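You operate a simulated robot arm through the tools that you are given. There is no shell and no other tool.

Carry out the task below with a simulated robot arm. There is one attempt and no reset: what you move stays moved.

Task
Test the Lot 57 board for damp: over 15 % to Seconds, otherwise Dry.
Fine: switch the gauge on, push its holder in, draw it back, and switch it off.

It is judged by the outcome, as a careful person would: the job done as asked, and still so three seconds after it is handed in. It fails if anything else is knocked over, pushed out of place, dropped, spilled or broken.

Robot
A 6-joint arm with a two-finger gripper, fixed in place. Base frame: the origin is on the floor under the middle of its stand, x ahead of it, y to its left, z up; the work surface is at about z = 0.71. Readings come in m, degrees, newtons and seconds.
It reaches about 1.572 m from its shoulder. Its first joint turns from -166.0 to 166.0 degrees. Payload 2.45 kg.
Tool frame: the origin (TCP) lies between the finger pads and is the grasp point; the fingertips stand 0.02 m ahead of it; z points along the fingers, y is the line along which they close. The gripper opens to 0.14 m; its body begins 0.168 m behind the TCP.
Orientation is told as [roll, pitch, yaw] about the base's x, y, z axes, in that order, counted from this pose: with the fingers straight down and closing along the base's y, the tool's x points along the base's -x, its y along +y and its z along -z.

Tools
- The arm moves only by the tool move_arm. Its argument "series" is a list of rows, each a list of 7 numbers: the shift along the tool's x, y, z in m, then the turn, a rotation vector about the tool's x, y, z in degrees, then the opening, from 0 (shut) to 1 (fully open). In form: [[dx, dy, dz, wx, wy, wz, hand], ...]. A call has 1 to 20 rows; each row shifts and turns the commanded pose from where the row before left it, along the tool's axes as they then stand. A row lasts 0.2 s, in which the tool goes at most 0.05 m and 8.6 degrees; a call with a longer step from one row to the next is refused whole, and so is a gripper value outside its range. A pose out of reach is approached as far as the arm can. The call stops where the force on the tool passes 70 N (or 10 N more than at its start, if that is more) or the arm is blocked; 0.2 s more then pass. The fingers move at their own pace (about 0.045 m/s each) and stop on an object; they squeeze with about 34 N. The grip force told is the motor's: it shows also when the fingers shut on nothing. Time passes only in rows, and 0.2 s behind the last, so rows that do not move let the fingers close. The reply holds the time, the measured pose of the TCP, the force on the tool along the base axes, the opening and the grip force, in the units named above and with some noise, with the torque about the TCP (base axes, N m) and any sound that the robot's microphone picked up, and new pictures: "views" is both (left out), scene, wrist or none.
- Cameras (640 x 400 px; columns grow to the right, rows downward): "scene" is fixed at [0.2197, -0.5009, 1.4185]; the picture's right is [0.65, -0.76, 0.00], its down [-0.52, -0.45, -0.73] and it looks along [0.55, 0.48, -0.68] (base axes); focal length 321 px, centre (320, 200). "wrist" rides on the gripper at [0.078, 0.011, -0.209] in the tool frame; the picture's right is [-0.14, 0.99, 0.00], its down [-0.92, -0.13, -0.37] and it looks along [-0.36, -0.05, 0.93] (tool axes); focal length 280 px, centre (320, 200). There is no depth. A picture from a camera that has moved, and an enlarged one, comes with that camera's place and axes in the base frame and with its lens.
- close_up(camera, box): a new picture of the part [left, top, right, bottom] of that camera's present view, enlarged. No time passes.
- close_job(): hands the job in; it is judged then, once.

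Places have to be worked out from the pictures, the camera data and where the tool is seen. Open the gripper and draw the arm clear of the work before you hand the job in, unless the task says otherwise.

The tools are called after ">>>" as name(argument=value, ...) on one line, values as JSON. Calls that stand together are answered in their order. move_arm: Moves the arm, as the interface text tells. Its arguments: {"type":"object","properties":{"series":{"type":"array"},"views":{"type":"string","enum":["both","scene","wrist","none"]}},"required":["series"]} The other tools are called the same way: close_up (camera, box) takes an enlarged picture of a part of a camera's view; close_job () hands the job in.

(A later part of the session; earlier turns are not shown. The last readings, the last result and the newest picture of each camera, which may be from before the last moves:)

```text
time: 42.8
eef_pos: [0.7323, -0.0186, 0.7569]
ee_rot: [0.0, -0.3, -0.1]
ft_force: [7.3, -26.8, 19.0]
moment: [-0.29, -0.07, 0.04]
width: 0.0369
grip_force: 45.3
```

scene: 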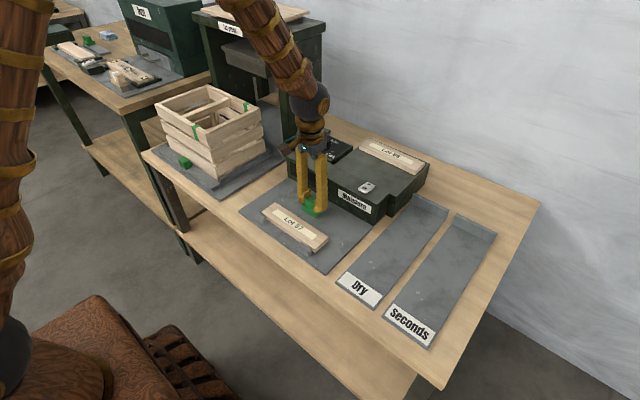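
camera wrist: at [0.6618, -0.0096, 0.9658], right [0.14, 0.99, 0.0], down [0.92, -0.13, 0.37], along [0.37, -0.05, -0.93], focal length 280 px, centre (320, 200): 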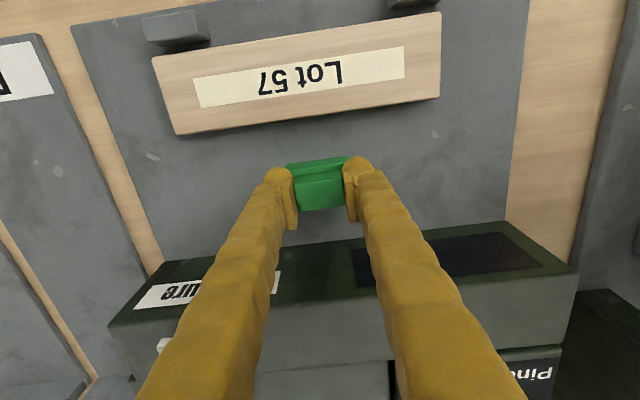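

>>> move_arm(series=[[0.0015, -0.0008, 0.0003, 0, 0, 0, 0.15], [0.002, 0, 0, 0, 0, 0, 0.15], [0.002, 0, 0, 0, 0, 0, 0.15], [0.002, 0, 0, 0, 0, 0, 0.15], [0.002, 0, 0, 0, 0, 0, 0.15]], views="wrist")

>>> close_up(camera="scene", box=[250, 140, 370, 240])

```text
time: 44.0
eef_pos: [0.7206, -0.0192, 0.7575]
ee_rot: [-0.1, -0.3, -0.2]
ft_force: [9.1, 4.7, -11.4]
moment: [0.05, -0.43, 0.03]
width: 0.037
grip_force: 45.2
camera wrist: at [0.642, -0.0097, 0.9659], right [0.14, 0.99, 0.0], down [0.92, -0.13, 0.37], along [0.37, -0.05, -0.93], focal length 280 px, centre (320, 200)
```

wrist: 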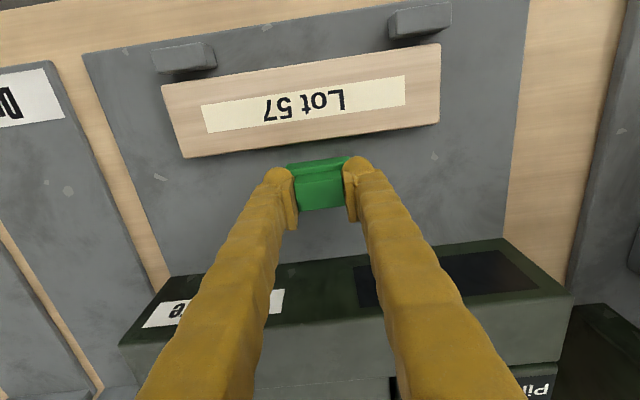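

```text
4.00 times, centred on (310, 190) of scene
camera zoom: at [0.2197, -0.5009, 1.4185], right [0.65, -0.76, 0.0], down [-0.52, -0.45, -0.73], along [0.55, 0.48, -0.68], focal length 1285 px, centre (360, 240)
```

zoom: 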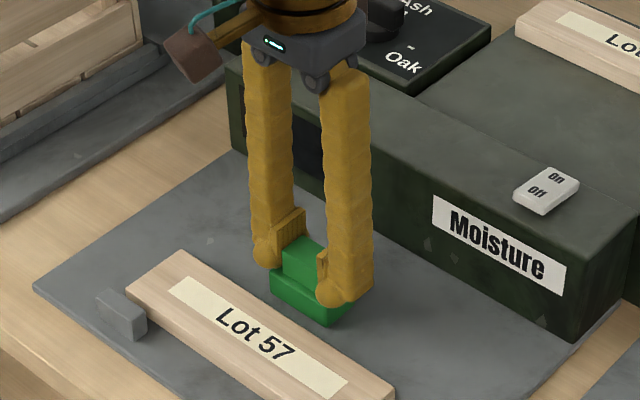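

The holder slides along with the gripper; ~15 mm to the board. Continue at 2 mm/row.

>>> move_arm(series=[[0.002, 0, 0, 0, 0, 0, 0.15], [0.002, 0, 0, 0, 0, 0, 0.15], [0.002, 0, 0, 0, 0, 0, 0.15], [0.002, 0, 0, 0, 0, 0, 0.15], [0.002, 0, 0, 0, 0, 0, 0.15], [0.002, 0, 0, 0, 0, 0, 0.15]], views="wrist")

>>> close_up(camera="scene", box=[250, 140, 370, 240])

```text
time: 45.4
eef_pos: [0.711, -0.0199, 0.7566]
ee_rot: [-0.2, -0.4, -0.1]
ft_force: [6.7, 53.5, 11.6]
moment: [0.62, 0.03, -0.02]
width: 0.0371
grip_force: 44.9
camera wrist: at [0.6299, -0.0099, 0.9657], right [0.14, 0.99, 0.0], down [0.92, -0.13, 0.37], along [0.37, -0.05, -0.93], focal length 280 px, centre (320, 200)
```

wrist: 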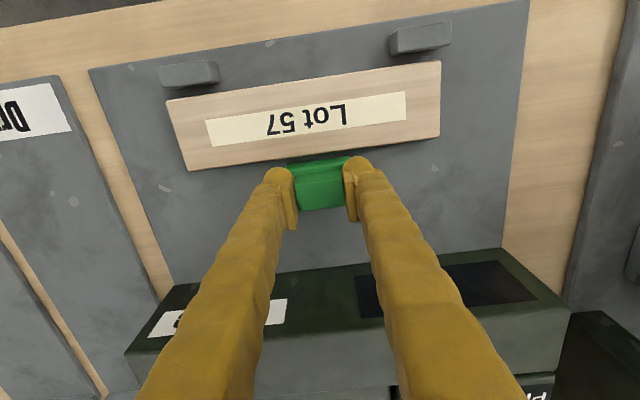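

```text
4.00 times, centred on (310, 190) of scene
camera zoom: at [0.2197, -0.5009, 1.4185], right [0.65, -0.76, 0.0], down [-0.52, -0.45, -0.73], along [0.55, 0.48, -0.68], focal length 1285 px, centre (360, 240)
```

zoom: 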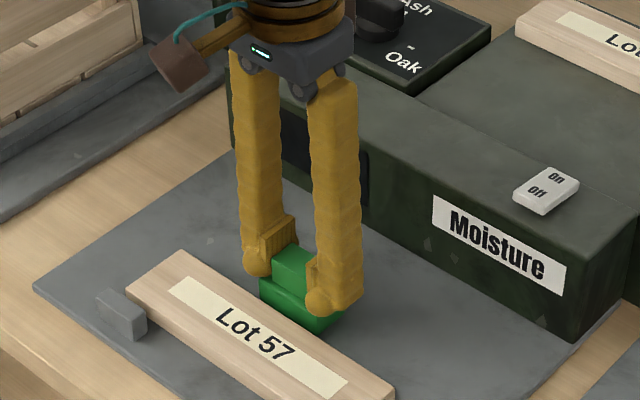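

Side force has grown to 53 N, so I'll relieve it with +1 mm in y, then continue toward the board.

>>> move_arm(series=[[0, 0.001, 0, 0, 0, 0, 0.15], [0, 0, 0, 0, 0, 0, 0.15]], views="none")

```text
time: 46.0
eef_pos: [0.71, -0.0214, 0.7573]
ee_rot: [-0.1, -0.3, -0.1]
ft_force: [9.0, 18.7, 5.5]
moment: [0.19, -0.29, 0.05]
width: 0.0369
grip_force: 45.1
```

>>> move_arm(series=[[0.002, 0.0004, 0, 0, 0, 0, 0.15], [0.002, 0, 0, 0, 0, 0, 0.15], [0.0015, 0, 0, 0, 0, 0, 0.15]], views="wrist")

>>> close_up(camera="scene", box=[250, 140, 370, 240])

```text
time: 46.8
eef_pos: [0.7049, -0.0204, 0.7566]
ee_rot: [-0.1, -0.4, -0.1]
ft_force: [9.1, -21.6, 26.6]
moment: [-0.32, -0.18, 0.08]
width: 0.0375
grip_force: 45.0
camera wrist: at [0.6247, -0.0094, 0.9655], right [0.14, 0.99, 0.0], down [0.92, -0.13, 0.38], along [0.37, -0.05, -0.93], focal length 280 px, centre (320, 200)
```

wrist: 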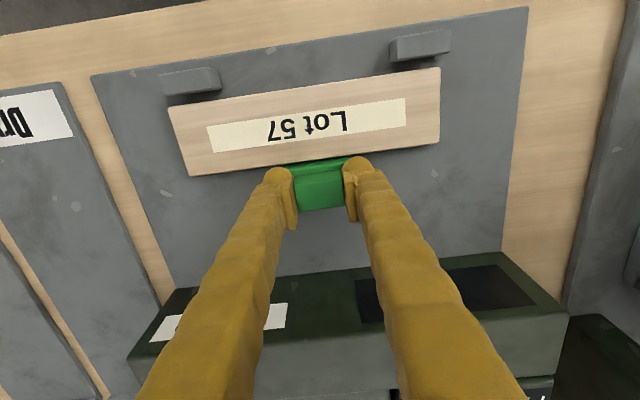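

```text
4.00 times, centred on (310, 190) of scene
camera zoom: at [0.2197, -0.5009, 1.4185], right [0.65, -0.76, 0.0], down [-0.52, -0.45, -0.73], along [0.55, 0.48, -0.68], focal length 1285 px, centre (360, 240)
```

zoom: 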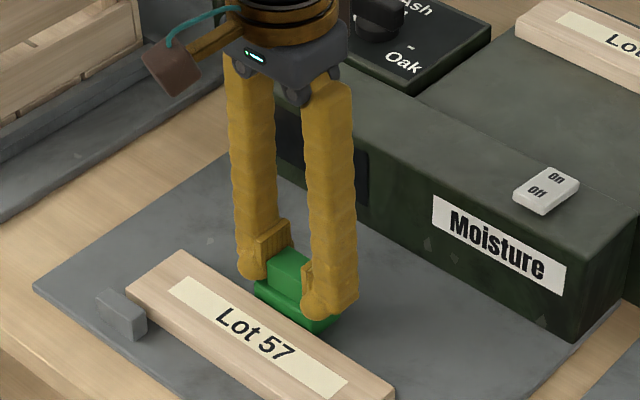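

>>> move_arm(series=[[0.002, -0.0004, -0.0003, 0, 0, 0, 0.15], [0.002, 0, 0, 0, 0, 0, 0.15], [0.002, 0, 0, 0, 0, 0, 0.15], [0.002, 0, 0, 0, 0, 0, 0.15]], views="wrist")

>>> close_up(camera="scene", box=[250, 140, 370, 240])

```text
time: 47.8
eef_pos: [0.6969, -0.0194, 0.7564]
ee_rot: [-0.1, -0.4, -0.1]
ft_force: [8.3, -32.5, 39.4]
moment: [-0.55, -0.14, 0.13]
width: 0.0372
grip_force: 44.9
camera wrist: at [0.6166, -0.0095, 0.9654], right [0.14, 0.99, 0.0], down [0.92, -0.13, 0.37], along [0.37, -0.05, -0.93], focal length 280 px, centre (320, 200)
```

wrist: 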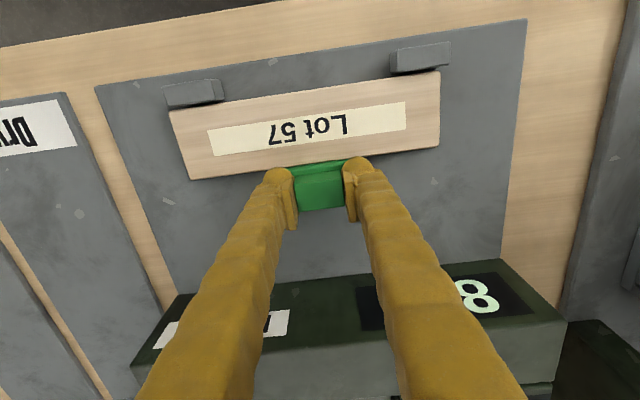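

```text
4.00 times, centred on (310, 190) of scene
camera zoom: at [0.2197, -0.5009, 1.4185], right [0.65, -0.76, 0.0], down [-0.52, -0.45, -0.73], along [0.55, 0.48, -0.68], focal length 1285 px, centre (360, 240)
```

zoom: 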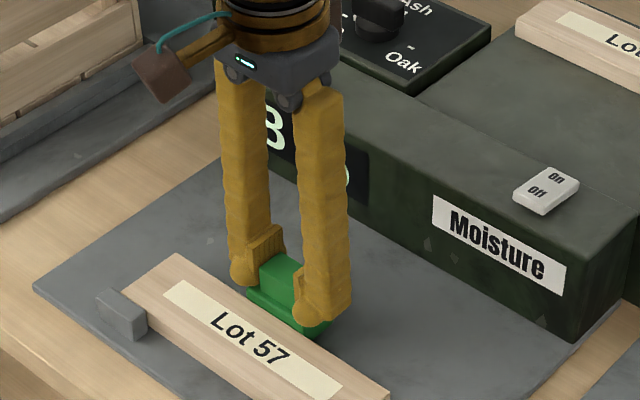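

The display has come alive (a digit "8" is partly visible), as the holder touches the board. I'll relieve side loads and push a bit more to seat the board against the lugs.

>>> move_arm(series=[[0, -0.0006, -0.0006, 0, 0, 0, 0.15], [0.0015, 0, 0, 0, 0, 0, 0.15], [0.0015, 0, 0, 0, 0, 0, 0.15]], views="wrist")

>>> close_up(camera="wrist", box=[140, 30, 460, 210])

>>> close_up(camera="scene", box=[250, 140, 370, 240])

```text
time: 48.6
eef_pos: [0.6942, -0.0197, 0.7561]
ee_rot: [0.1, -0.3, 0.0]
ft_force: [26.6, -6.6, -4.8]
moment: [-0.02, -0.15, 0.14]
width: 0.0371
grip_force: 45.0
camera wrist: at [0.6141, -0.0097, 0.9653], right [0.14, 0.99, 0.0], down [0.92, -0.13, 0.37], along [0.37, -0.05, -0.93], focal length 280 px, centre (320, 200)
```

wrist: 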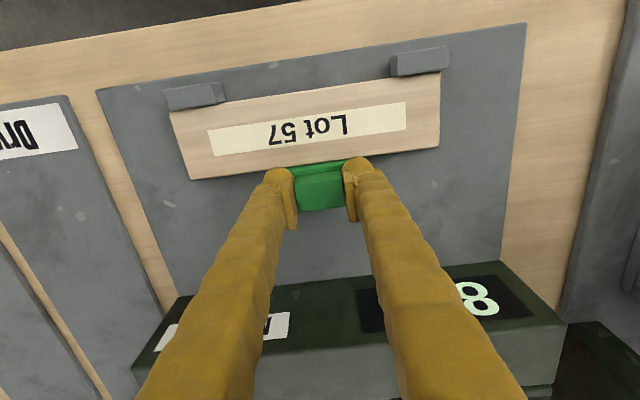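

```text
2.00 times, centred on (300, 120) of wrist
camera zoom: at [0.6141, -0.0097, 0.9653], right [0.14, 0.99, 0.0], down [0.92, -0.13, 0.37], along [0.37, -0.05, -0.93], focal length 561 px, centre (360, 360)
```

zoom: 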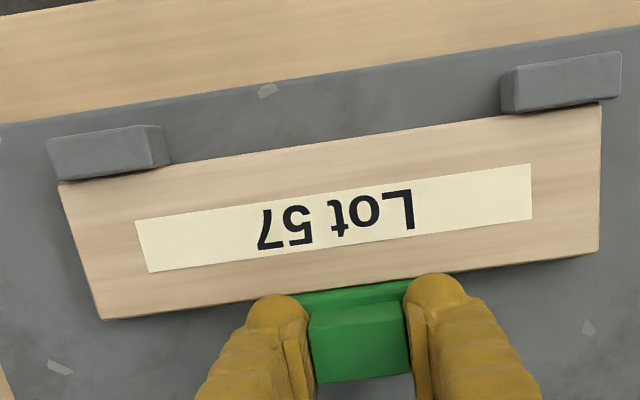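

```text
4.00 times, centred on (310, 190) of scene
camera zoom: at [0.2197, -0.5009, 1.4185], right [0.65, -0.76, 0.0], down [-0.52, -0.45, -0.73], along [0.55, 0.48, -0.68], focal length 1285 px, centre (360, 240)
```

zoom: 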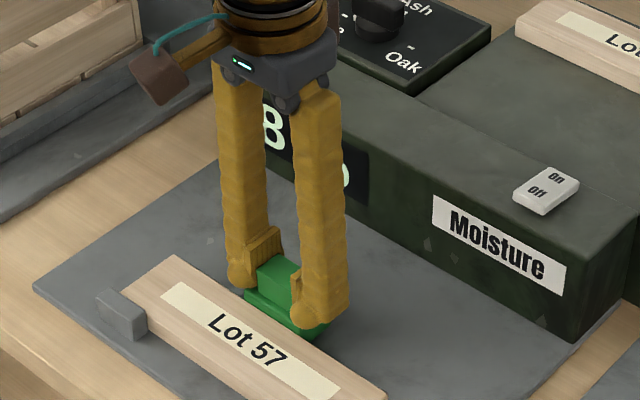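

The board is seated against both lugs (Fx≈27 N). To read the display fully I'll release the handle, leaving the holder in, and rise out of the line of sight.

>>> move_arm(series=[[0, 0, 0, 0, 0, 0, 0.35], [0, 0, 0, 0, 0, 0, 0.57], [0, 0, 0, 0, 0, 0, 0.57], [0, 0, -0.02, 0, 0, 0, 0.57], [0, 0, -0.04, 0, 0, 0, 0.57], [0, 0, -0.05, 0, 0, 0, 0.57], [0, 0, -0.05, 0, 0, 0, 0.57], [0, 0, -0.05, 0, 0, 0, 0.57], [0, 0, -0.04, 0, 0, 0, 0.57], [0, 0, 0, 0, 0, 0, 0.57]])

>>> close_up(camera="scene", box=[270, 150, 370, 230])

>>> close_up(camera="wrist", box=[220, 80, 460, 260])

```text
time: 50.8
eef_pos: [0.6902, -0.0213, 1.0048]
ee_rot: [0.0, -0.3, -0.1]
ft_force: [0.0, -0.2, 0.9]
moment: [0.03, 0.02, -0.01]
width: 0.0798
grip_force: 0.1
camera wrist: at [0.6099, -0.0114, 1.2132], right [0.14, 0.99, 0.0], down [0.92, -0.13, 0.37], along [0.37, -0.05, -0.93], focal length 280 px, centre (320, 200)
```

scene: 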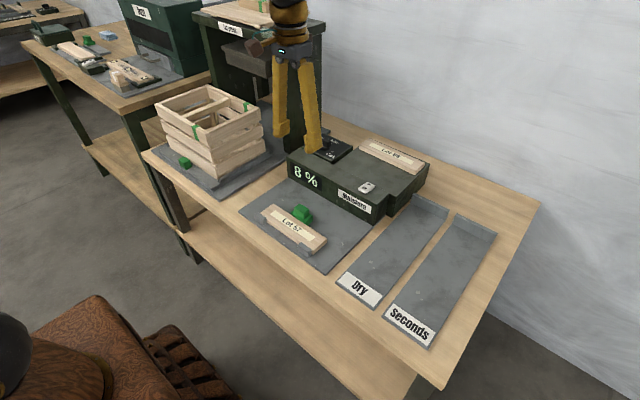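
wrist: 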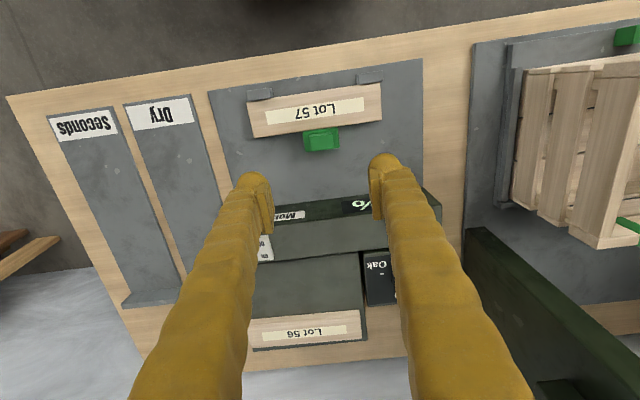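

```text
5.00 times, centred on (320, 190) of scene
camera zoom: at [0.2197, -0.5009, 1.4185], right [0.65, -0.76, 0.0], down [-0.52, -0.45, -0.73], along [0.55, 0.48, -0.68], focal length 1607 px, centre (320, 250)
```

zoom: 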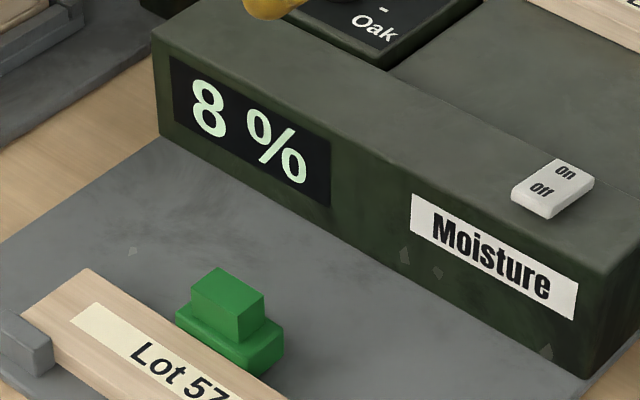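

```text
2.22 times, centred on (340, 170) of wrist
camera zoom: at [0.6099, -0.0114, 1.2132], right [0.14, 0.99, 0.0], down [0.92, -0.13, 0.37], along [0.37, -0.05, -0.93], focal length 623 px, centre (276, 267)
```

zoom: 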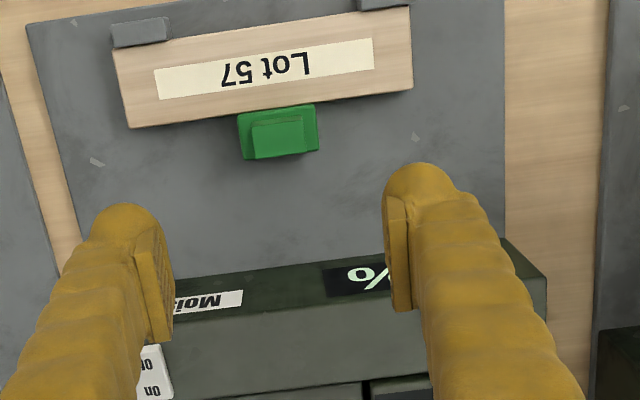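

The display reads a clear "8 %", which is not over 15 %, so the board goes to Dry. Now I'll come back down on the handle to draw the holder back.

>>> move_arm(series=[[-0.002, 0.001, 0.045, 0, 0, 0, 0.57], [0, 0, 0.045, 0, 0, 0, 0.57], [0, 0, 0.045, 0, 0, 0, 0.57], [0, 0, 0.045, 0, 0, 0, 0.57], [0, 0, 0.03, 0, 0, 0, 0.57], [0, 0, 0.018, 0, 0, 0, 0.57], [0, 0, 0, 0, 0, 0, 0.57]])

>>> close_up(camera="wrist", box=[220, 60, 440, 240])

>>> close_up(camera="scene", box=[250, 150, 370, 240])

```text
time: 52.4
eef_pos: [0.6955, -0.0167, 0.7802]
ee_rot: [-0.1, -0.2, -0.2]
ft_force: [1.0, 0.7, 0.6]
moment: [0.01, -0.02, -0.01]
width: 0.0797
grip_force: 0.1
camera wrist: at [0.6157, -0.0077, 0.9891], right [0.14, 0.99, 0.0], down [0.92, -0.13, 0.37], along [0.37, -0.05, -0.93], focal length 280 px, centre (320, 200)
```

scene: 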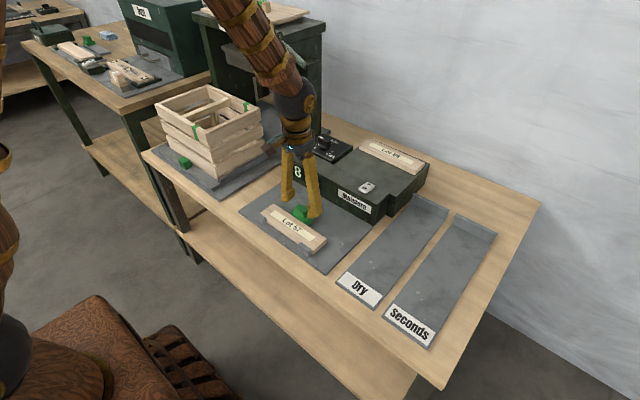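
wrist: 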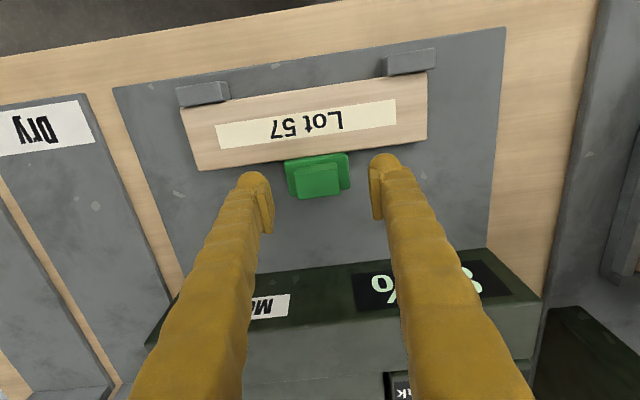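

```text
2.22 times, centred on (330, 150) of wrist
camera zoom: at [0.6157, -0.0077, 0.9891], right [0.14, 0.99, 0.0], down [0.92, -0.13, 0.37], along [0.37, -0.05, -0.93], focal length 623 px, centre (298, 311)
```

zoom: 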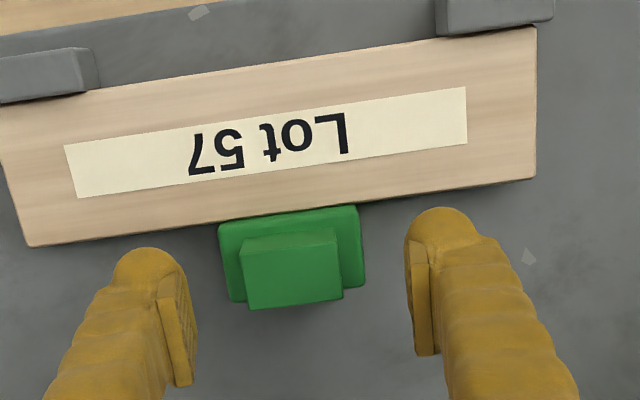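

```text
4.44 times, centred on (310, 195) of scene
camera zoom: at [0.2197, -0.5009, 1.4185], right [0.65, -0.76, 0.0], down [-0.52, -0.45, -0.73], along [0.55, 0.48, -0.68], focal length 1428 px, centre (364, 222)
```

zoom: 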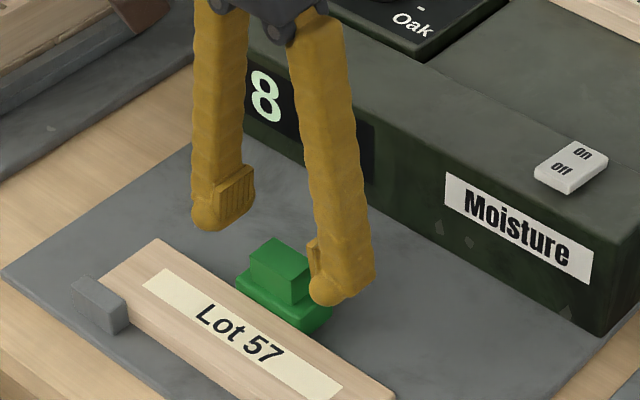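

Handle is aligned in x, ~3 mm toward −y. I'll trim, lower to z≈0.757, and grip.

>>> move_arm(series=[[0, -0.003, 0.01, 0, 0, 0, 0.57], [0, 0, 0.013, 0, 0, 0, 0.57], [0, 0, 0, 0, 0, 0, 0.35], [0, 0, 0, 0, 0, 0, 0.2], [0, 0, 0, 0, 0, 0, 0.15], [0, 0, 0, 0, 0, 0, 0.15]], views="wrist")

```text
time: 53.8
eef_pos: [0.6958, -0.0206, 0.756]
ee_rot: [0.0, -0.3, 0.0]
ft_force: [0.6, 51.0, 7.1]
moment: [-0.04, 0.16, -0.03]
width: 0.0377
grip_force: 32.3
camera wrist: at [0.6159, -0.0103, 0.9649], right [0.14, 0.99, 0.0], down [0.92, -0.13, 0.37], along [0.37, -0.05, -0.93], focal length 280 px, centre (320, 200)
```

wrist: 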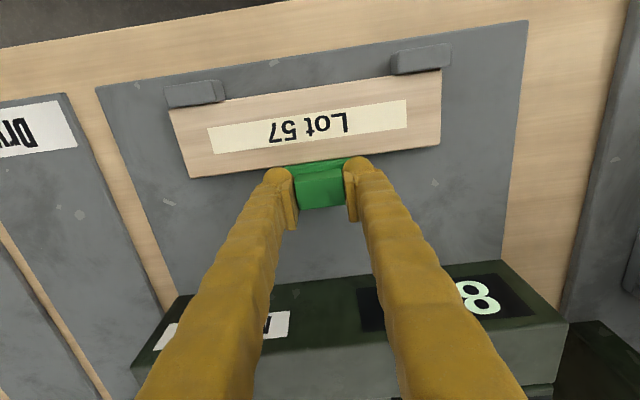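

Gripped with a 51 N side load; I'll relieve it by +1 mm and start drawing the holder back (+x).

>>> move_arm(series=[[0, 0.001, 0, 0, 0, 0, 0.15], [0, 0, 0, 0, 0, 0, 0.15], [-0.0015, 0, 0, 0, 0, 0, 0.15], [-0.002, 0, 0, 0, 0, 0, 0.15], [-0.002, 0, 0, 0, 0, 0, 0.15]], views="none")

```text
time: 54.8
eef_pos: [0.6971, -0.0199, 0.7559]
ee_rot: [0.0, -0.2, 0.0]
ft_force: [0.3, 11.5, 0.7]
moment: [0.09, 0.05, -0.05]
width: 0.0373
grip_force: 44.8
stopped in row 5: the force on the tool passed its limit at 72 N (the readings are from after the stop); the commanded pose is now the measured one
```

Stopped at 72 N total after 1–2 mm. I'll trim the remaining side load and pull gently to see the force building up.

>>> move_arm(series=[[0, 0.0002, 0, 0, 0, 0, 0.15], [-0.001, 0, 0, 0, 0, 0, 0.15], [-0.001, 0, 0, 0, 0, 0, 0.15]], views="none")

```text
time: 55.6
eef_pos: [0.7006, -0.0204, 0.7543]
ee_rot: [0.0, -0.2, 0.0]
ft_force: [-8.5, 2.7, 5.5]
moment: [0.07, 1.38, 0.04]
width: 0.0369
grip_force: 45.8
```

It slides now (Fx≈−8.5 N). Continue drawing back in short batches.

>>> move_arm(series=[[-0.002, 0, -0.0005, 0, 0, 0, 0.15], [-0.002, 0, 0, 0, 0, 0, 0.15], [-0.002, 0, 0, 0, 0, 0, 0.15], [-0.002, 0, 0, 0, 0, 0, 0.15], [-0.002, 0, 0, 0, 0, 0, 0.15]], views="wrist")

```text
time: 56.8
eef_pos: [0.7091, -0.0205, 0.7559]
ee_rot: [0.0, -0.2, 0.0]
ft_force: [-8.4, 24.2, -4.1]
moment: [0.26, 0.49, -0.01]
width: 0.0371
grip_force: 45.4
camera wrist: at [0.6304, -0.0099, 0.9651], right [0.14, 0.99, 0.0], down [0.92, -0.13, 0.37], along [0.37, -0.05, -0.93], focal length 280 px, centre (320, 200)
```

wrist: 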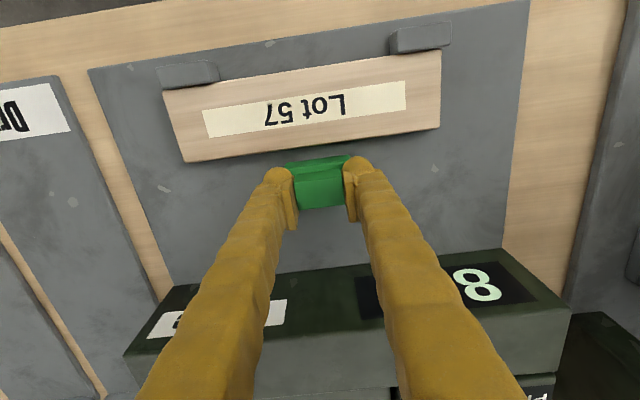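

>>> move_arm(series=[[-0.002, 0.0005, 0, 0, 0, 0, 0.15], [-0.002, 0, 0, 0, 0, 0, 0.15], [-0.002, 0, 0, 0, 0, 0, 0.15], [-0.002, 0, 0, 0, 0, 0, 0.15], [-0.002, 0, 0, 0, 0, 0, 0.15], [-0.002, 0, 0, 0, 0, 0, 0.15], [-0.002, 0, 0, 0, 0, 0, 0.15]], views="none")

```text
time: 58.4
eef_pos: [0.7239, -0.0199, 0.758]
ee_rot: [0.0, 0.0, 0.0]
ft_force: [-9.3, -6.0, -38.7]
moment: [-0.02, 0.2, 0.0]
width: 0.0371
grip_force: 45.0
```

Fz −39 N: the tool is riding slightly high, so I'll trim down 0.8 mm and continue.

>>> move_arm(series=[[-0.0015, 0, 0.0008, 0, 0, 0, 0.15], [-0.002, 0, 0, 0, 0, 0, 0.15], [-0.002, 0, 0, 0, 0, 0, 0.15], [-0.002, 0, 0, 0, 0, 0, 0.15], [-0.002, 0, 0, 0, 0, 0, 0.15], [-0.002, 0, 0, 0, 0, 0, 0.15]], views="none")

```text
time: 59.8
eef_pos: [0.7354, -0.02, 0.7572]
ee_rot: [0.0, -0.1, 0.0]
ft_force: [-8.2, -12.9, -0.8]
moment: [-0.13, 0.19, -0.02]
width: 0.0369
grip_force: 45.0
```

>>> move_arm(series=[[-0.002, -0.0002, 0, 0, 0, 0, 0.15], [-0.002, 0, 0, 0, 0, 0, 0.15], [-0.002, 0, 0, 0, 0, 0, 0.15], [-0.002, 0, 0, 0, 0, 0, 0.15], [-0.002, 0, 0, 0, 0, 0, 0.15], [-0.002, 0, 0, 0, 0, 0, 0.15], [-0.002, 0, 0, 0, 0, 0, 0.15]])

>>> close_up(camera="scene", box=[250, 140, 370, 240])

```text
time: 61.4
eef_pos: [0.7492, -0.02, 0.7564]
ee_rot: [0.0, -0.4, 0.0]
ft_force: [-6.7, 25.0, 41.2]
moment: [0.43, 0.1, 0.02]
width: 0.0371
grip_force: 45.5
camera wrist: at [0.6695, -0.0099, 0.9654], right [0.14, 0.99, 0.0], down [0.92, -0.13, 0.37], along [0.37, -0.05, -0.93], focal length 280 px, centre (320, 200)
```

scene: 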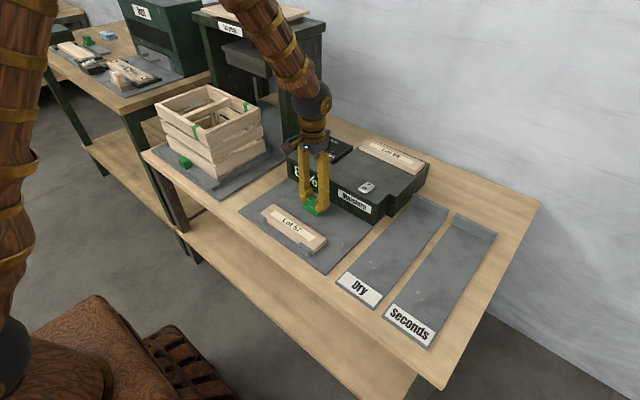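
wrist: 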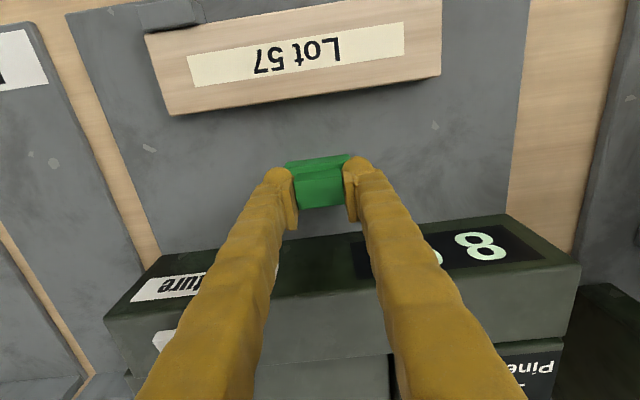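

```text
4.00 times, centred on (310, 190) of scene
camera zoom: at [0.2197, -0.5009, 1.4185], right [0.65, -0.76, 0.0], down [-0.52, -0.45, -0.73], along [0.55, 0.48, -0.68], focal length 1285 px, centre (360, 240)
```

zoom: 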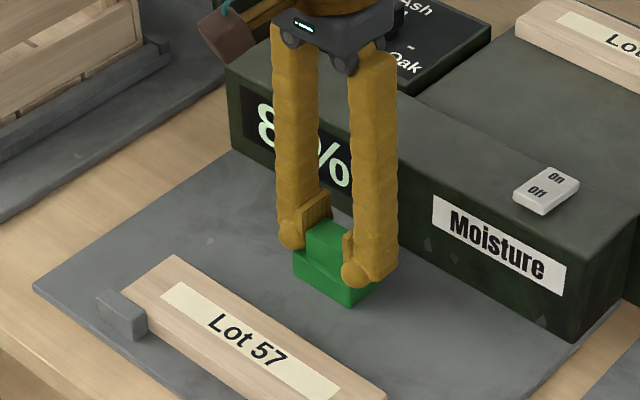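

Nearly at the original back position. I'll relieve side loads and draw a few mm further to reach the end stop.

>>> move_arm(series=[[0, 0.0004, -0.0008, 0, 0, 0, 0.15], [-0.0015, 0, 0, 0, 0, 0, 0.15], [-0.0015, 0, 0, 0, 0, 0, 0.15]], views="none")

```text
time: 62.2
eef_pos: [0.7526, -0.019, 0.7558]
ee_rot: [0.1, -0.1, 0.0]
ft_force: [-9.1, 10.3, 38.2]
moment: [0.19, 0.23, 0.02]
width: 0.037
grip_force: 45.2
```

>>> move_arm(series=[[-0.001, 0.0002, -0.0008, 0, 0, 0, 0.15], [-0.001, 0, 0, 0, 0, 0, 0.15]], views="none")

```text
time: 62.8
eef_pos: [0.7522, -0.0205, 0.7549]
ee_rot: [0.0, 0.0, 0.0]
ft_force: [-22.2, 6.5, 20.4]
moment: [0.06, 0.14, 0.03]
width: 0.0368
grip_force: 45.3
```

End stop reached (Fx −22 N at x=0.752): the holder is fully drawn back. I'll release, rise, close the fingers and go above the Off half of the switch.

>>> move_arm(series=[[0, 0, 0, 0, 0, 0, 0.3], [0, 0, 0, 0, 0, 0, 0.57], [0, 0, 0, 0, 0, 0, 0.57], [0, 0, -0.02, 0, 0, 0, 0.57], [0, 0, -0.04, 0, 0, 0, 0.57], [0, 0, -0.045, 0, 0, 0, 0.4], [0, 0, -0.04, 0, 0, 0, 0.2], [-0.0273, -0.0352, 0, 0, 0, 0, 0], [-0.0273, -0.0352, 0, 0, 0, 0, 0], [-0.0273, -0.0352, 0, 0, 0, 0, 0], [0, 0, 0, 0, 0, 0, 0], [0, 0, 0.03, 0, 0, 0, 0], [0, 0, 0, 0, 0, 0, 0]])

>>> close_up(camera="scene", box=[280, 140, 420, 240])

>>> close_up(camera="wrist", box=[220, 80, 440, 260])

```text
time: 65.6
eef_pos: [0.8337, -0.1239, 0.8695]
ee_rot: [0.0, -0.3, 0.1]
ft_force: [-0.3, 1.0, 0.1]
moment: [-0.01, 0.03, 0.01]
width: 0.0
grip_force: 30.0
camera wrist: at [0.7538, -0.1136, 1.0802], right [0.14, 0.99, 0.0], down [0.92, -0.13, 0.37], along [0.37, -0.05, -0.93], focal length 280 px, centre (320, 200)
```

scene: 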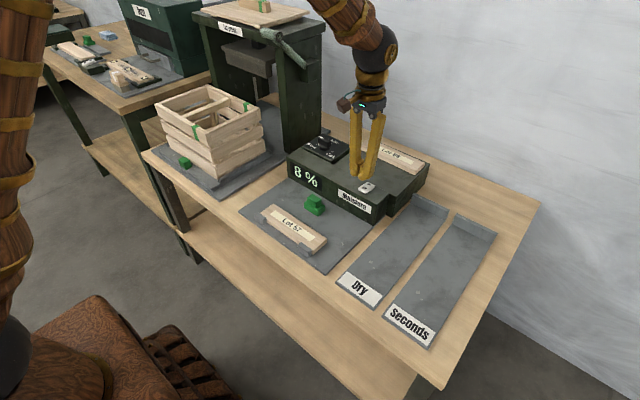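
wrist: 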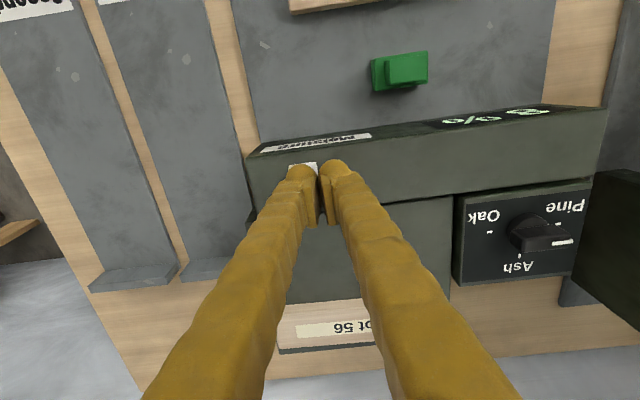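

```text
4.00 times, centred on (350, 190) of scene
camera zoom: at [0.2197, -0.5009, 1.4185], right [0.65, -0.76, 0.0], down [-0.52, -0.45, -0.73], along [0.55, 0.48, -0.68], focal length 1285 px, centre (200, 240)
```

zoom: 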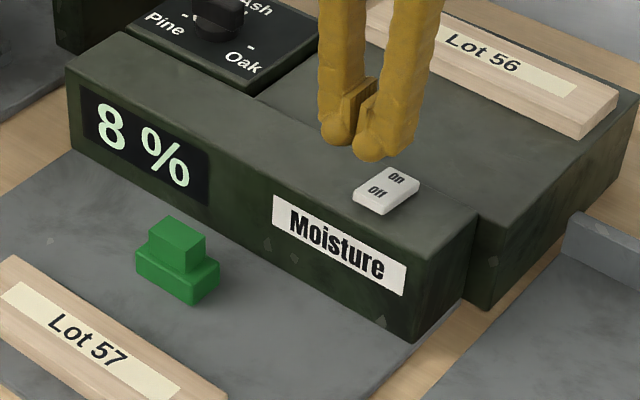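

```text
2.22 times, centred on (330, 170) of wrist
camera zoom: at [0.7538, -0.1136, 1.0802], right [0.14, 0.99, 0.0], down [0.92, -0.13, 0.37], along [0.37, -0.05, -0.93], focal length 623 px, centre (298, 267)
```

zoom: 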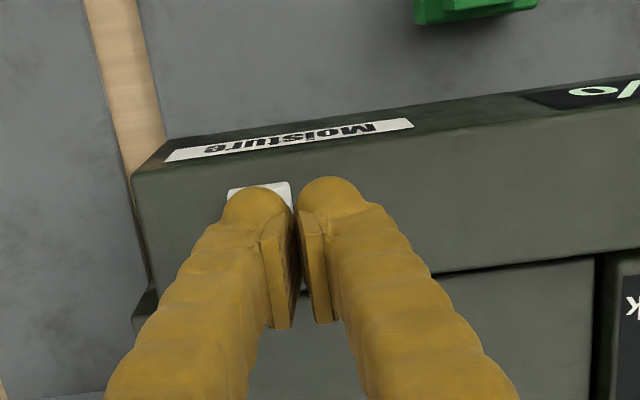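

The display still shows 8 % and the holder is back. Now pressing the Off half: down to 0.838, then 2 mm steps.

>>> move_arm(series=[[0, 0, 0.015, 0, 0, 0, 0], [0, 0, 0.012, 0, 0, 0, 0], [0, 0, 0.004, 0, 0, 0, 0], [0, 0, 0.002, 0, 0, 0, 0], [0, 0, 0.002, 0, 0, 0, 0], [0, 0, 0.002, 0, 0, 0, 0], [0, 0, 0.002, 0, 0, 0, 0]], views="wrist")

>>> close_up(camera="scene", box=[280, 140, 420, 240])

```text
time: 67.2
eef_pos: [0.8368, -0.125, 0.8332]
ee_rot: [0.0, -0.3, 0.0]
ft_force: [-0.1, -0.2, 0.4]
moment: [-0.05, 0.04, -0.03]
width: 0.0
grip_force: 29.4
camera wrist: at [0.7562, -0.1147, 1.0428], right [0.14, 0.99, 0.0], down [0.92, -0.13, 0.37], along [0.37, -0.05, -0.93], focal length 280 px, centre (320, 200)
```

wrist: 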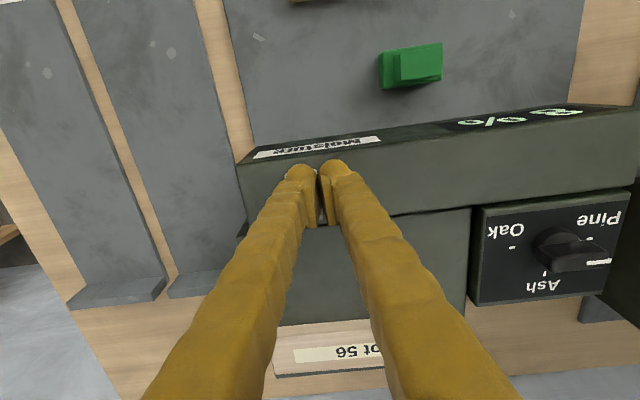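

```text
4.00 times, centred on (350, 190) of scene
camera zoom: at [0.2197, -0.5009, 1.4185], right [0.65, -0.76, 0.0], down [-0.52, -0.45, -0.73], along [0.55, 0.48, -0.68], focal length 1285 px, centre (200, 240)
```

zoom: 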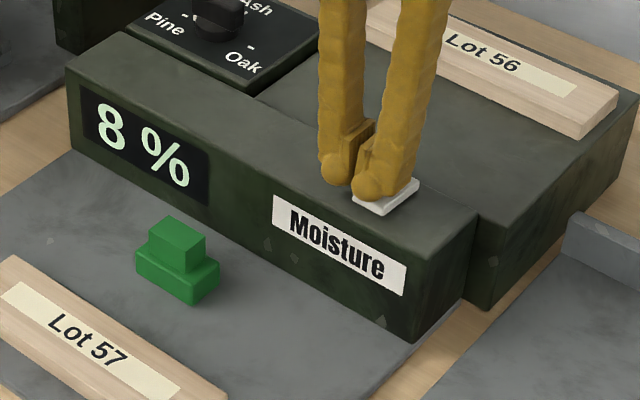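

Not yet in contact. Small trim and continue down.

>>> move_arm(series=[[0.002, -0.002, 0.002, 0, 0, 0, 0], [0, 0, 0.002, 0, 0, 0, 0], [0, 0, 0.002, 0, 0, 0, 0], [0, 0, 0.001, 0, 0, 0, 0], [0, 0, 0, 0, 0, 0, 0]], views="wrist")

>>> close_up(camera="scene", box=[280, 140, 420, 240])

```text
time: 68.1
eef_pos: [0.8339, -0.1262, 0.8305]
ee_rot: [-0.2, -0.4, 0.1]
ft_force: [-4.9, 2.7, 14.5]
moment: [-0.08, 0.02, -0.06]
width: 0.0
grip_force: 29.4
stopped in row 4: the force on the tool passed its limit at 74 N (the readings are from after the stop); the commanded pose is now the measured one
camera wrist: at [0.7538, -0.1169, 1.0401], right [0.14, 0.99, 0.0], down [0.92, -0.13, 0.37], along [0.37, -0.05, -0.93], focal length 280 px, centre (320, 200)
```

wrist: 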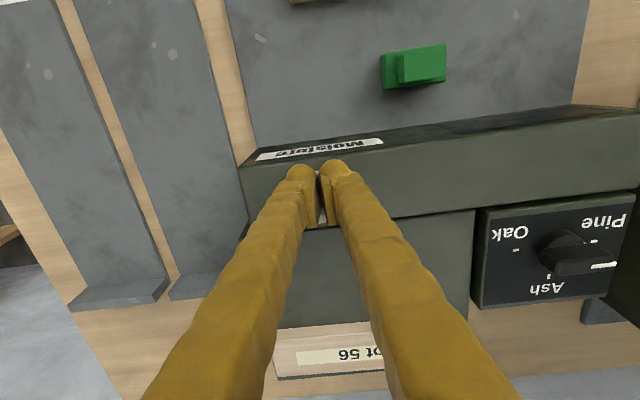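

```text
4.00 times, centred on (350, 190) of scene
camera zoom: at [0.2197, -0.5009, 1.4185], right [0.65, -0.76, 0.0], down [-0.52, -0.45, -0.73], along [0.55, 0.48, -0.68], focal length 1285 px, centre (200, 240)
```

zoom: 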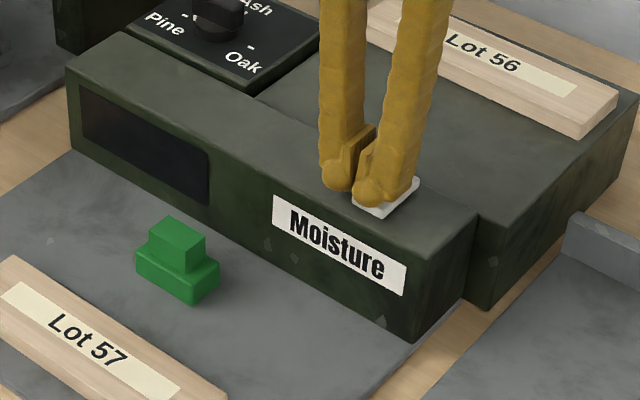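

The display went dark: the gauge is off. I'll lift, confirm the switch, and turn/open the gripper while heading over the board.

>>> move_arm(series=[[0, 0, -0.02, 0, 0, 0, 0], [0, 0, -0.04, 0, 0, 0, 0], [0, 0, -0.04, 0, 0, 0, 0.2], [0.04, 0.02, 0, 0, 0, 0, 0.4], [0.04, 0.02, 0, 0, 0, 0, 0.55], [0.04, 0.02, 0, 0, 0, 0, 0.55], [0.04, 0.02, 0, 0, 0, 0, 0.55], [0.027, 0.023, 0, 0, 0, 0, 0.55], [0, 0, 0, 0, 0, -8.182, 0.55], [0, 0, 0, 0, 0, -8.182, 0.55], [0, 0, 0, 0, 0, -8.182, 0.55], [0, 0, 0, 0, 0, -8.182, 0.55], [0, 0, 0, 0, 0, -8.182, 0.55], [0, 0, 0, 0, 0, -8.182, 0.55], [0, 0, 0, 0, 0, -8.182, 0.55], [0, 0, 0, 0, 0, -8.182, 0.55], [0, 0, 0, 0, 0, -8.182, 0.55], [0, 0, 0, 0, 0, -8.182, 0.55], [0, 0, 0, 0, 0, -8.18, 0.55], [0, 0, 0, 0, 0, 0, 0.55]])

>>> close_up(camera="scene", box=[280, 140, 420, 240])

>>> close_up(camera="wrist", box=[200, 20, 440, 240])

```text
time: 72.3
eef_pos: [0.6472, -0.024, 0.9279]
ee_rot: [-0.3, 0.1, 90.0]
ft_force: [0.0, -0.1, -0.5]
moment: [0.0, -0.03, 0.04]
width: 0.0772
grip_force: 0.0
camera wrist: at [0.6337, -0.1027, 1.1382], right [-0.99, 0.14, -0.01], down [0.13, 0.92, 0.37], along [0.06, 0.36, -0.93], focal length 280 px, centre (320, 200)
```

scene: 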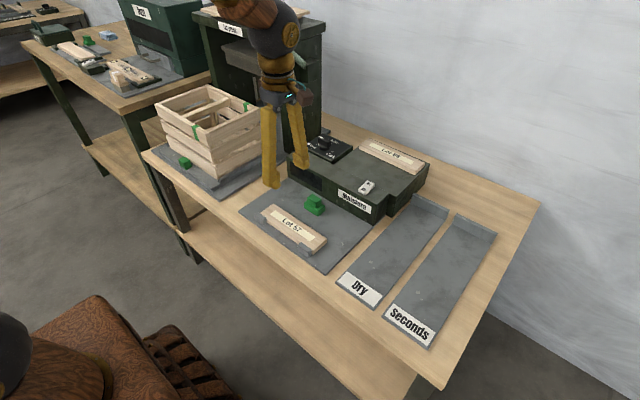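
wrist: 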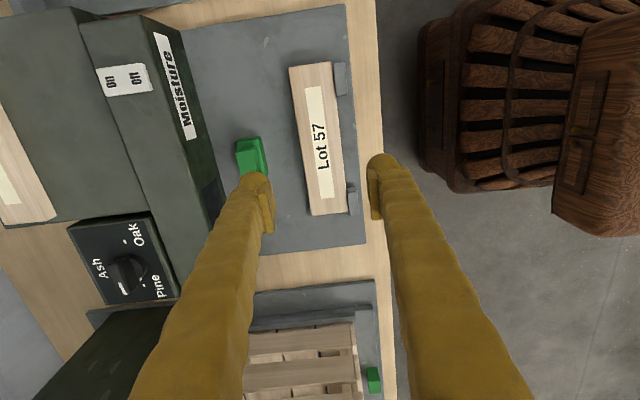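

```text
4.00 times, centred on (350, 190) of scene
camera zoom: at [0.2197, -0.5009, 1.4185], right [0.65, -0.76, 0.0], down [-0.52, -0.45, -0.73], along [0.55, 0.48, -0.68], focal length 1285 px, centre (200, 240)
```

zoom: 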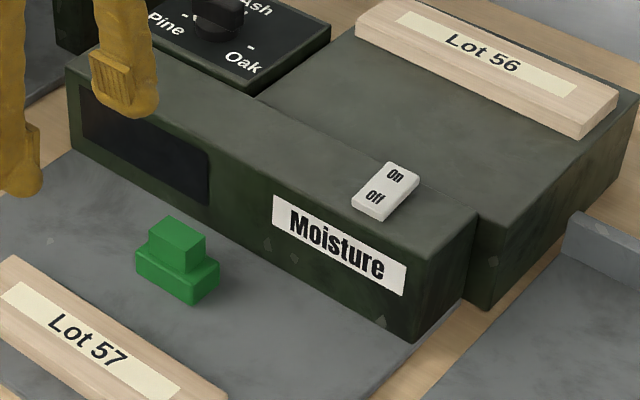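

```text
1.82 times, centred on (320, 130) of wrist
camera zoom: at [0.6337, -0.1027, 1.1382], right [-0.99, 0.14, -0.01], down [0.13, 0.92, 0.37], along [0.06, 0.36, -0.93], focal length 510 px, centre (320, 327)
```

zoom: 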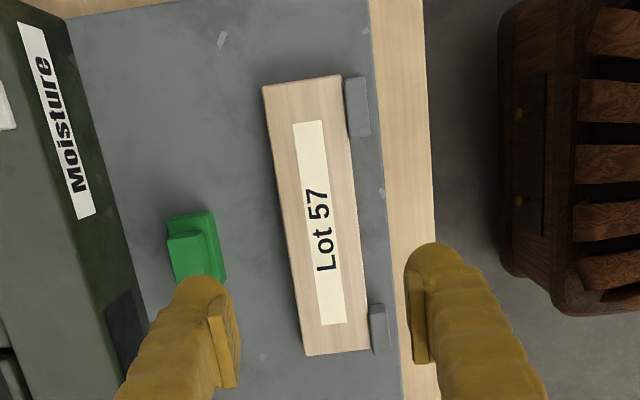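

Switch is back at Off. Board centre is ≈(0.6456, −0.027), so I'm nearly aligned; descending to just above it.

>>> move_arm(series=[[0.003, 0.0015, 0.035, 0, 0, 0, 0.55], [0, 0, 0.035, 0, 0, 0, 0.55], [0, 0, 0.035, 0, 0, 0, 0.55], [0, 0, 0.035, 0, 0, 0, 0.55], [0, 0, 0.03, 0, 0, 0, 0.55], [0, 0, 0, 0, 0, 0, 0.55]])

>>> close_up(camera="wrist", box=[200, 20, 440, 240])

>>> close_up(camera="scene", box=[240, 160, 360, 260])

```text
time: 73.7
eef_pos: [0.6442, -0.0291, 0.7595]
ee_rot: [-0.4, 0.1, 89.8]
ft_force: [0.5, -0.2, -0.8]
moment: [0.02, -0.02, 0.05]
width: 0.077
grip_force: 0.1
camera wrist: at [0.6329, -0.1069, 0.9689], right [-0.99, 0.14, 0.0], down [0.13, 0.92, 0.37], along [0.06, 0.36, -0.93], focal length 280 px, centre (320, 200)
```

scene: 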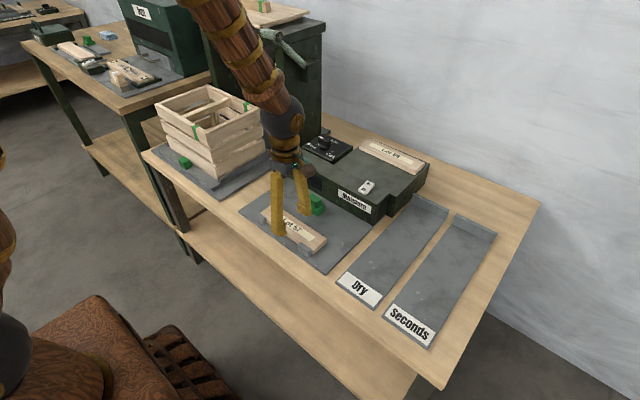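
wrist: 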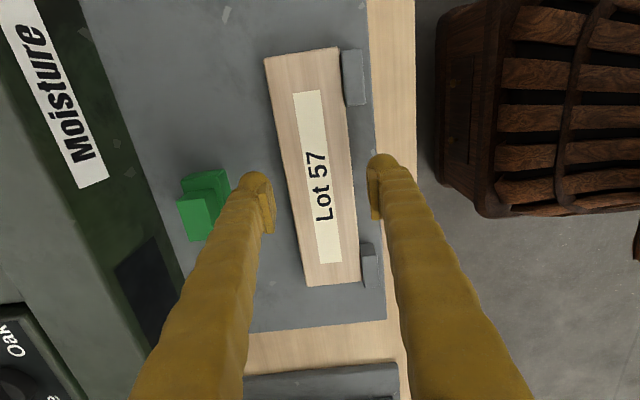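

```text
1.82 times, centred on (320, 130) of wrist
camera zoom: at [0.6329, -0.1069, 0.9689], right [-0.99, 0.14, 0.0], down [0.13, 0.92, 0.37], along [0.06, 0.36, -0.93], focal length 510 px, centre (320, 327)
```

zoom: 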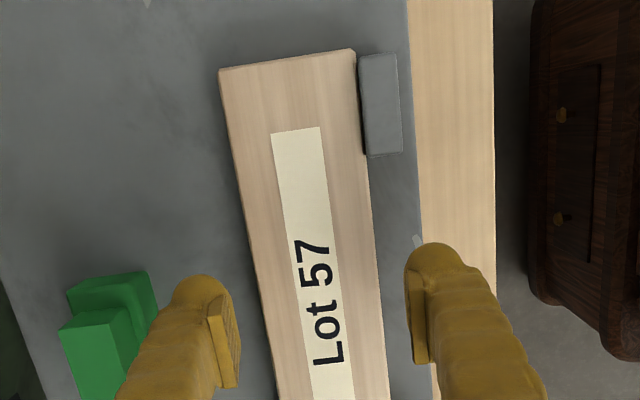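

```text
4.00 times, centred on (300, 210) of scene
camera zoom: at [0.2197, -0.5009, 1.4185], right [0.65, -0.76, 0.0], down [-0.52, -0.45, -0.73], along [0.55, 0.48, -0.68], focal length 1285 px, centre (400, 160)
```

zoom: 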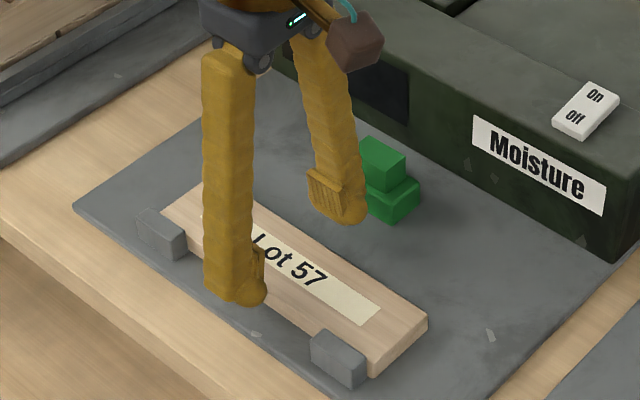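

Both fingers are clear of the lugs and the green holder. Lowering to z≈0.733 and closing.

>>> move_arm(series=[[0, 0, 0.012, 0, 0, 0, 0.55], [0, 0, 0.01, 0, 0, 0, 0.55], [0, 0, 0.004, 0, 0, 0, 0.55], [0, 0, 0, 0, 0, 0, 0.4], [0, 0, 0, 0, 0, 0, 0.3], [0, 0, 0, 0, 0, 0, 0.3], [0, 0, 0, 0, 0, 0, 0.3]], views="wrist")

```text
time: 75.3
eef_pos: [0.6462, -0.0256, 0.7336]
ee_rot: [-0.2, 0.2, 89.8]
ft_force: [6.4, -0.2, -2.0]
moment: [-0.02, -0.11, 0.06]
width: 0.0588
grip_force: 34.2
camera wrist: at [0.6331, -0.1056, 0.9431], right [-0.99, 0.14, -0.01], down [0.13, 0.92, 0.37], along [0.06, 0.36, -0.93], focal length 280 px, centre (320, 200)
```

wrist: 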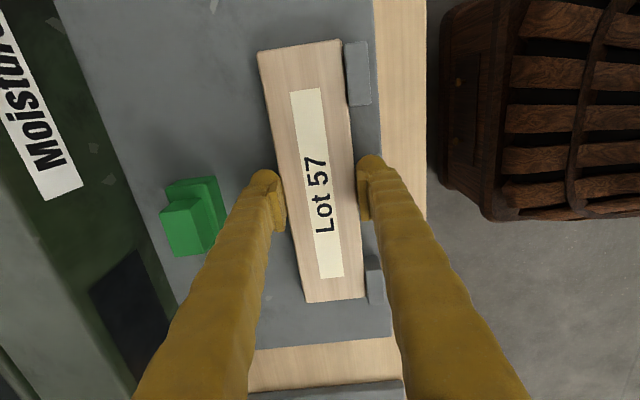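

Gripped at 0.0588. Lift off, easing 1 mm away from the lugs.

>>> move_arm(series=[[0, -0.001, -0.005, 0, 0, 0, 0.3], [0, 0, -0.015, 0, 0, 0, 0.3], [0, 0, -0.03, 0, 0, 0, 0.3], [0, 0, -0.04, 0, 0, 0, 0.3], [0, 0, -0.04, 0, 0, 0, 0.3], [0, 0, -0.04, 0, 0, 0, 0.3], [0, 0, -0.03, 0, 0, 0, 0.3], [0, 0, 0, 0, 0, 0, 0.3]])

```text
time: 77.1
eef_pos: [0.6484, -0.0262, 0.9343]
ee_rot: [-0.3, 0.1, 89.9]
ft_force: [0.9, 0.4, -1.4]
moment: [0.03, 0.0, -0.03]
width: 0.0586
grip_force: 33.8
camera wrist: at [0.635, -0.1046, 1.1436], right [-0.99, 0.14, 0.0], down [0.13, 0.92, 0.37], along [0.06, 0.36, -0.93], focal length 280 px, centre (320, 200)
```

scene: 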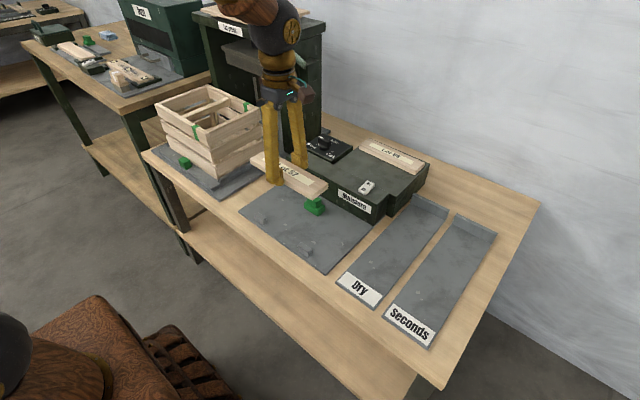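
wrist: 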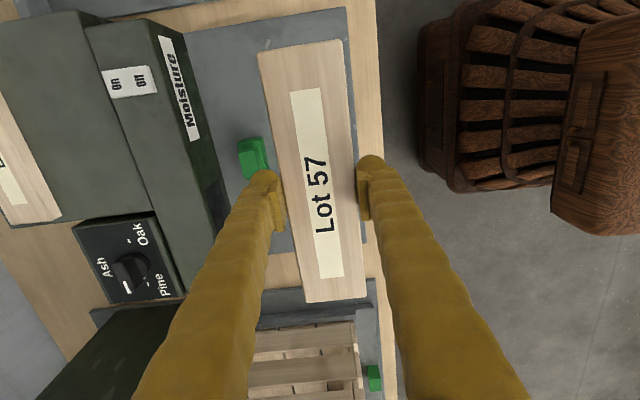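

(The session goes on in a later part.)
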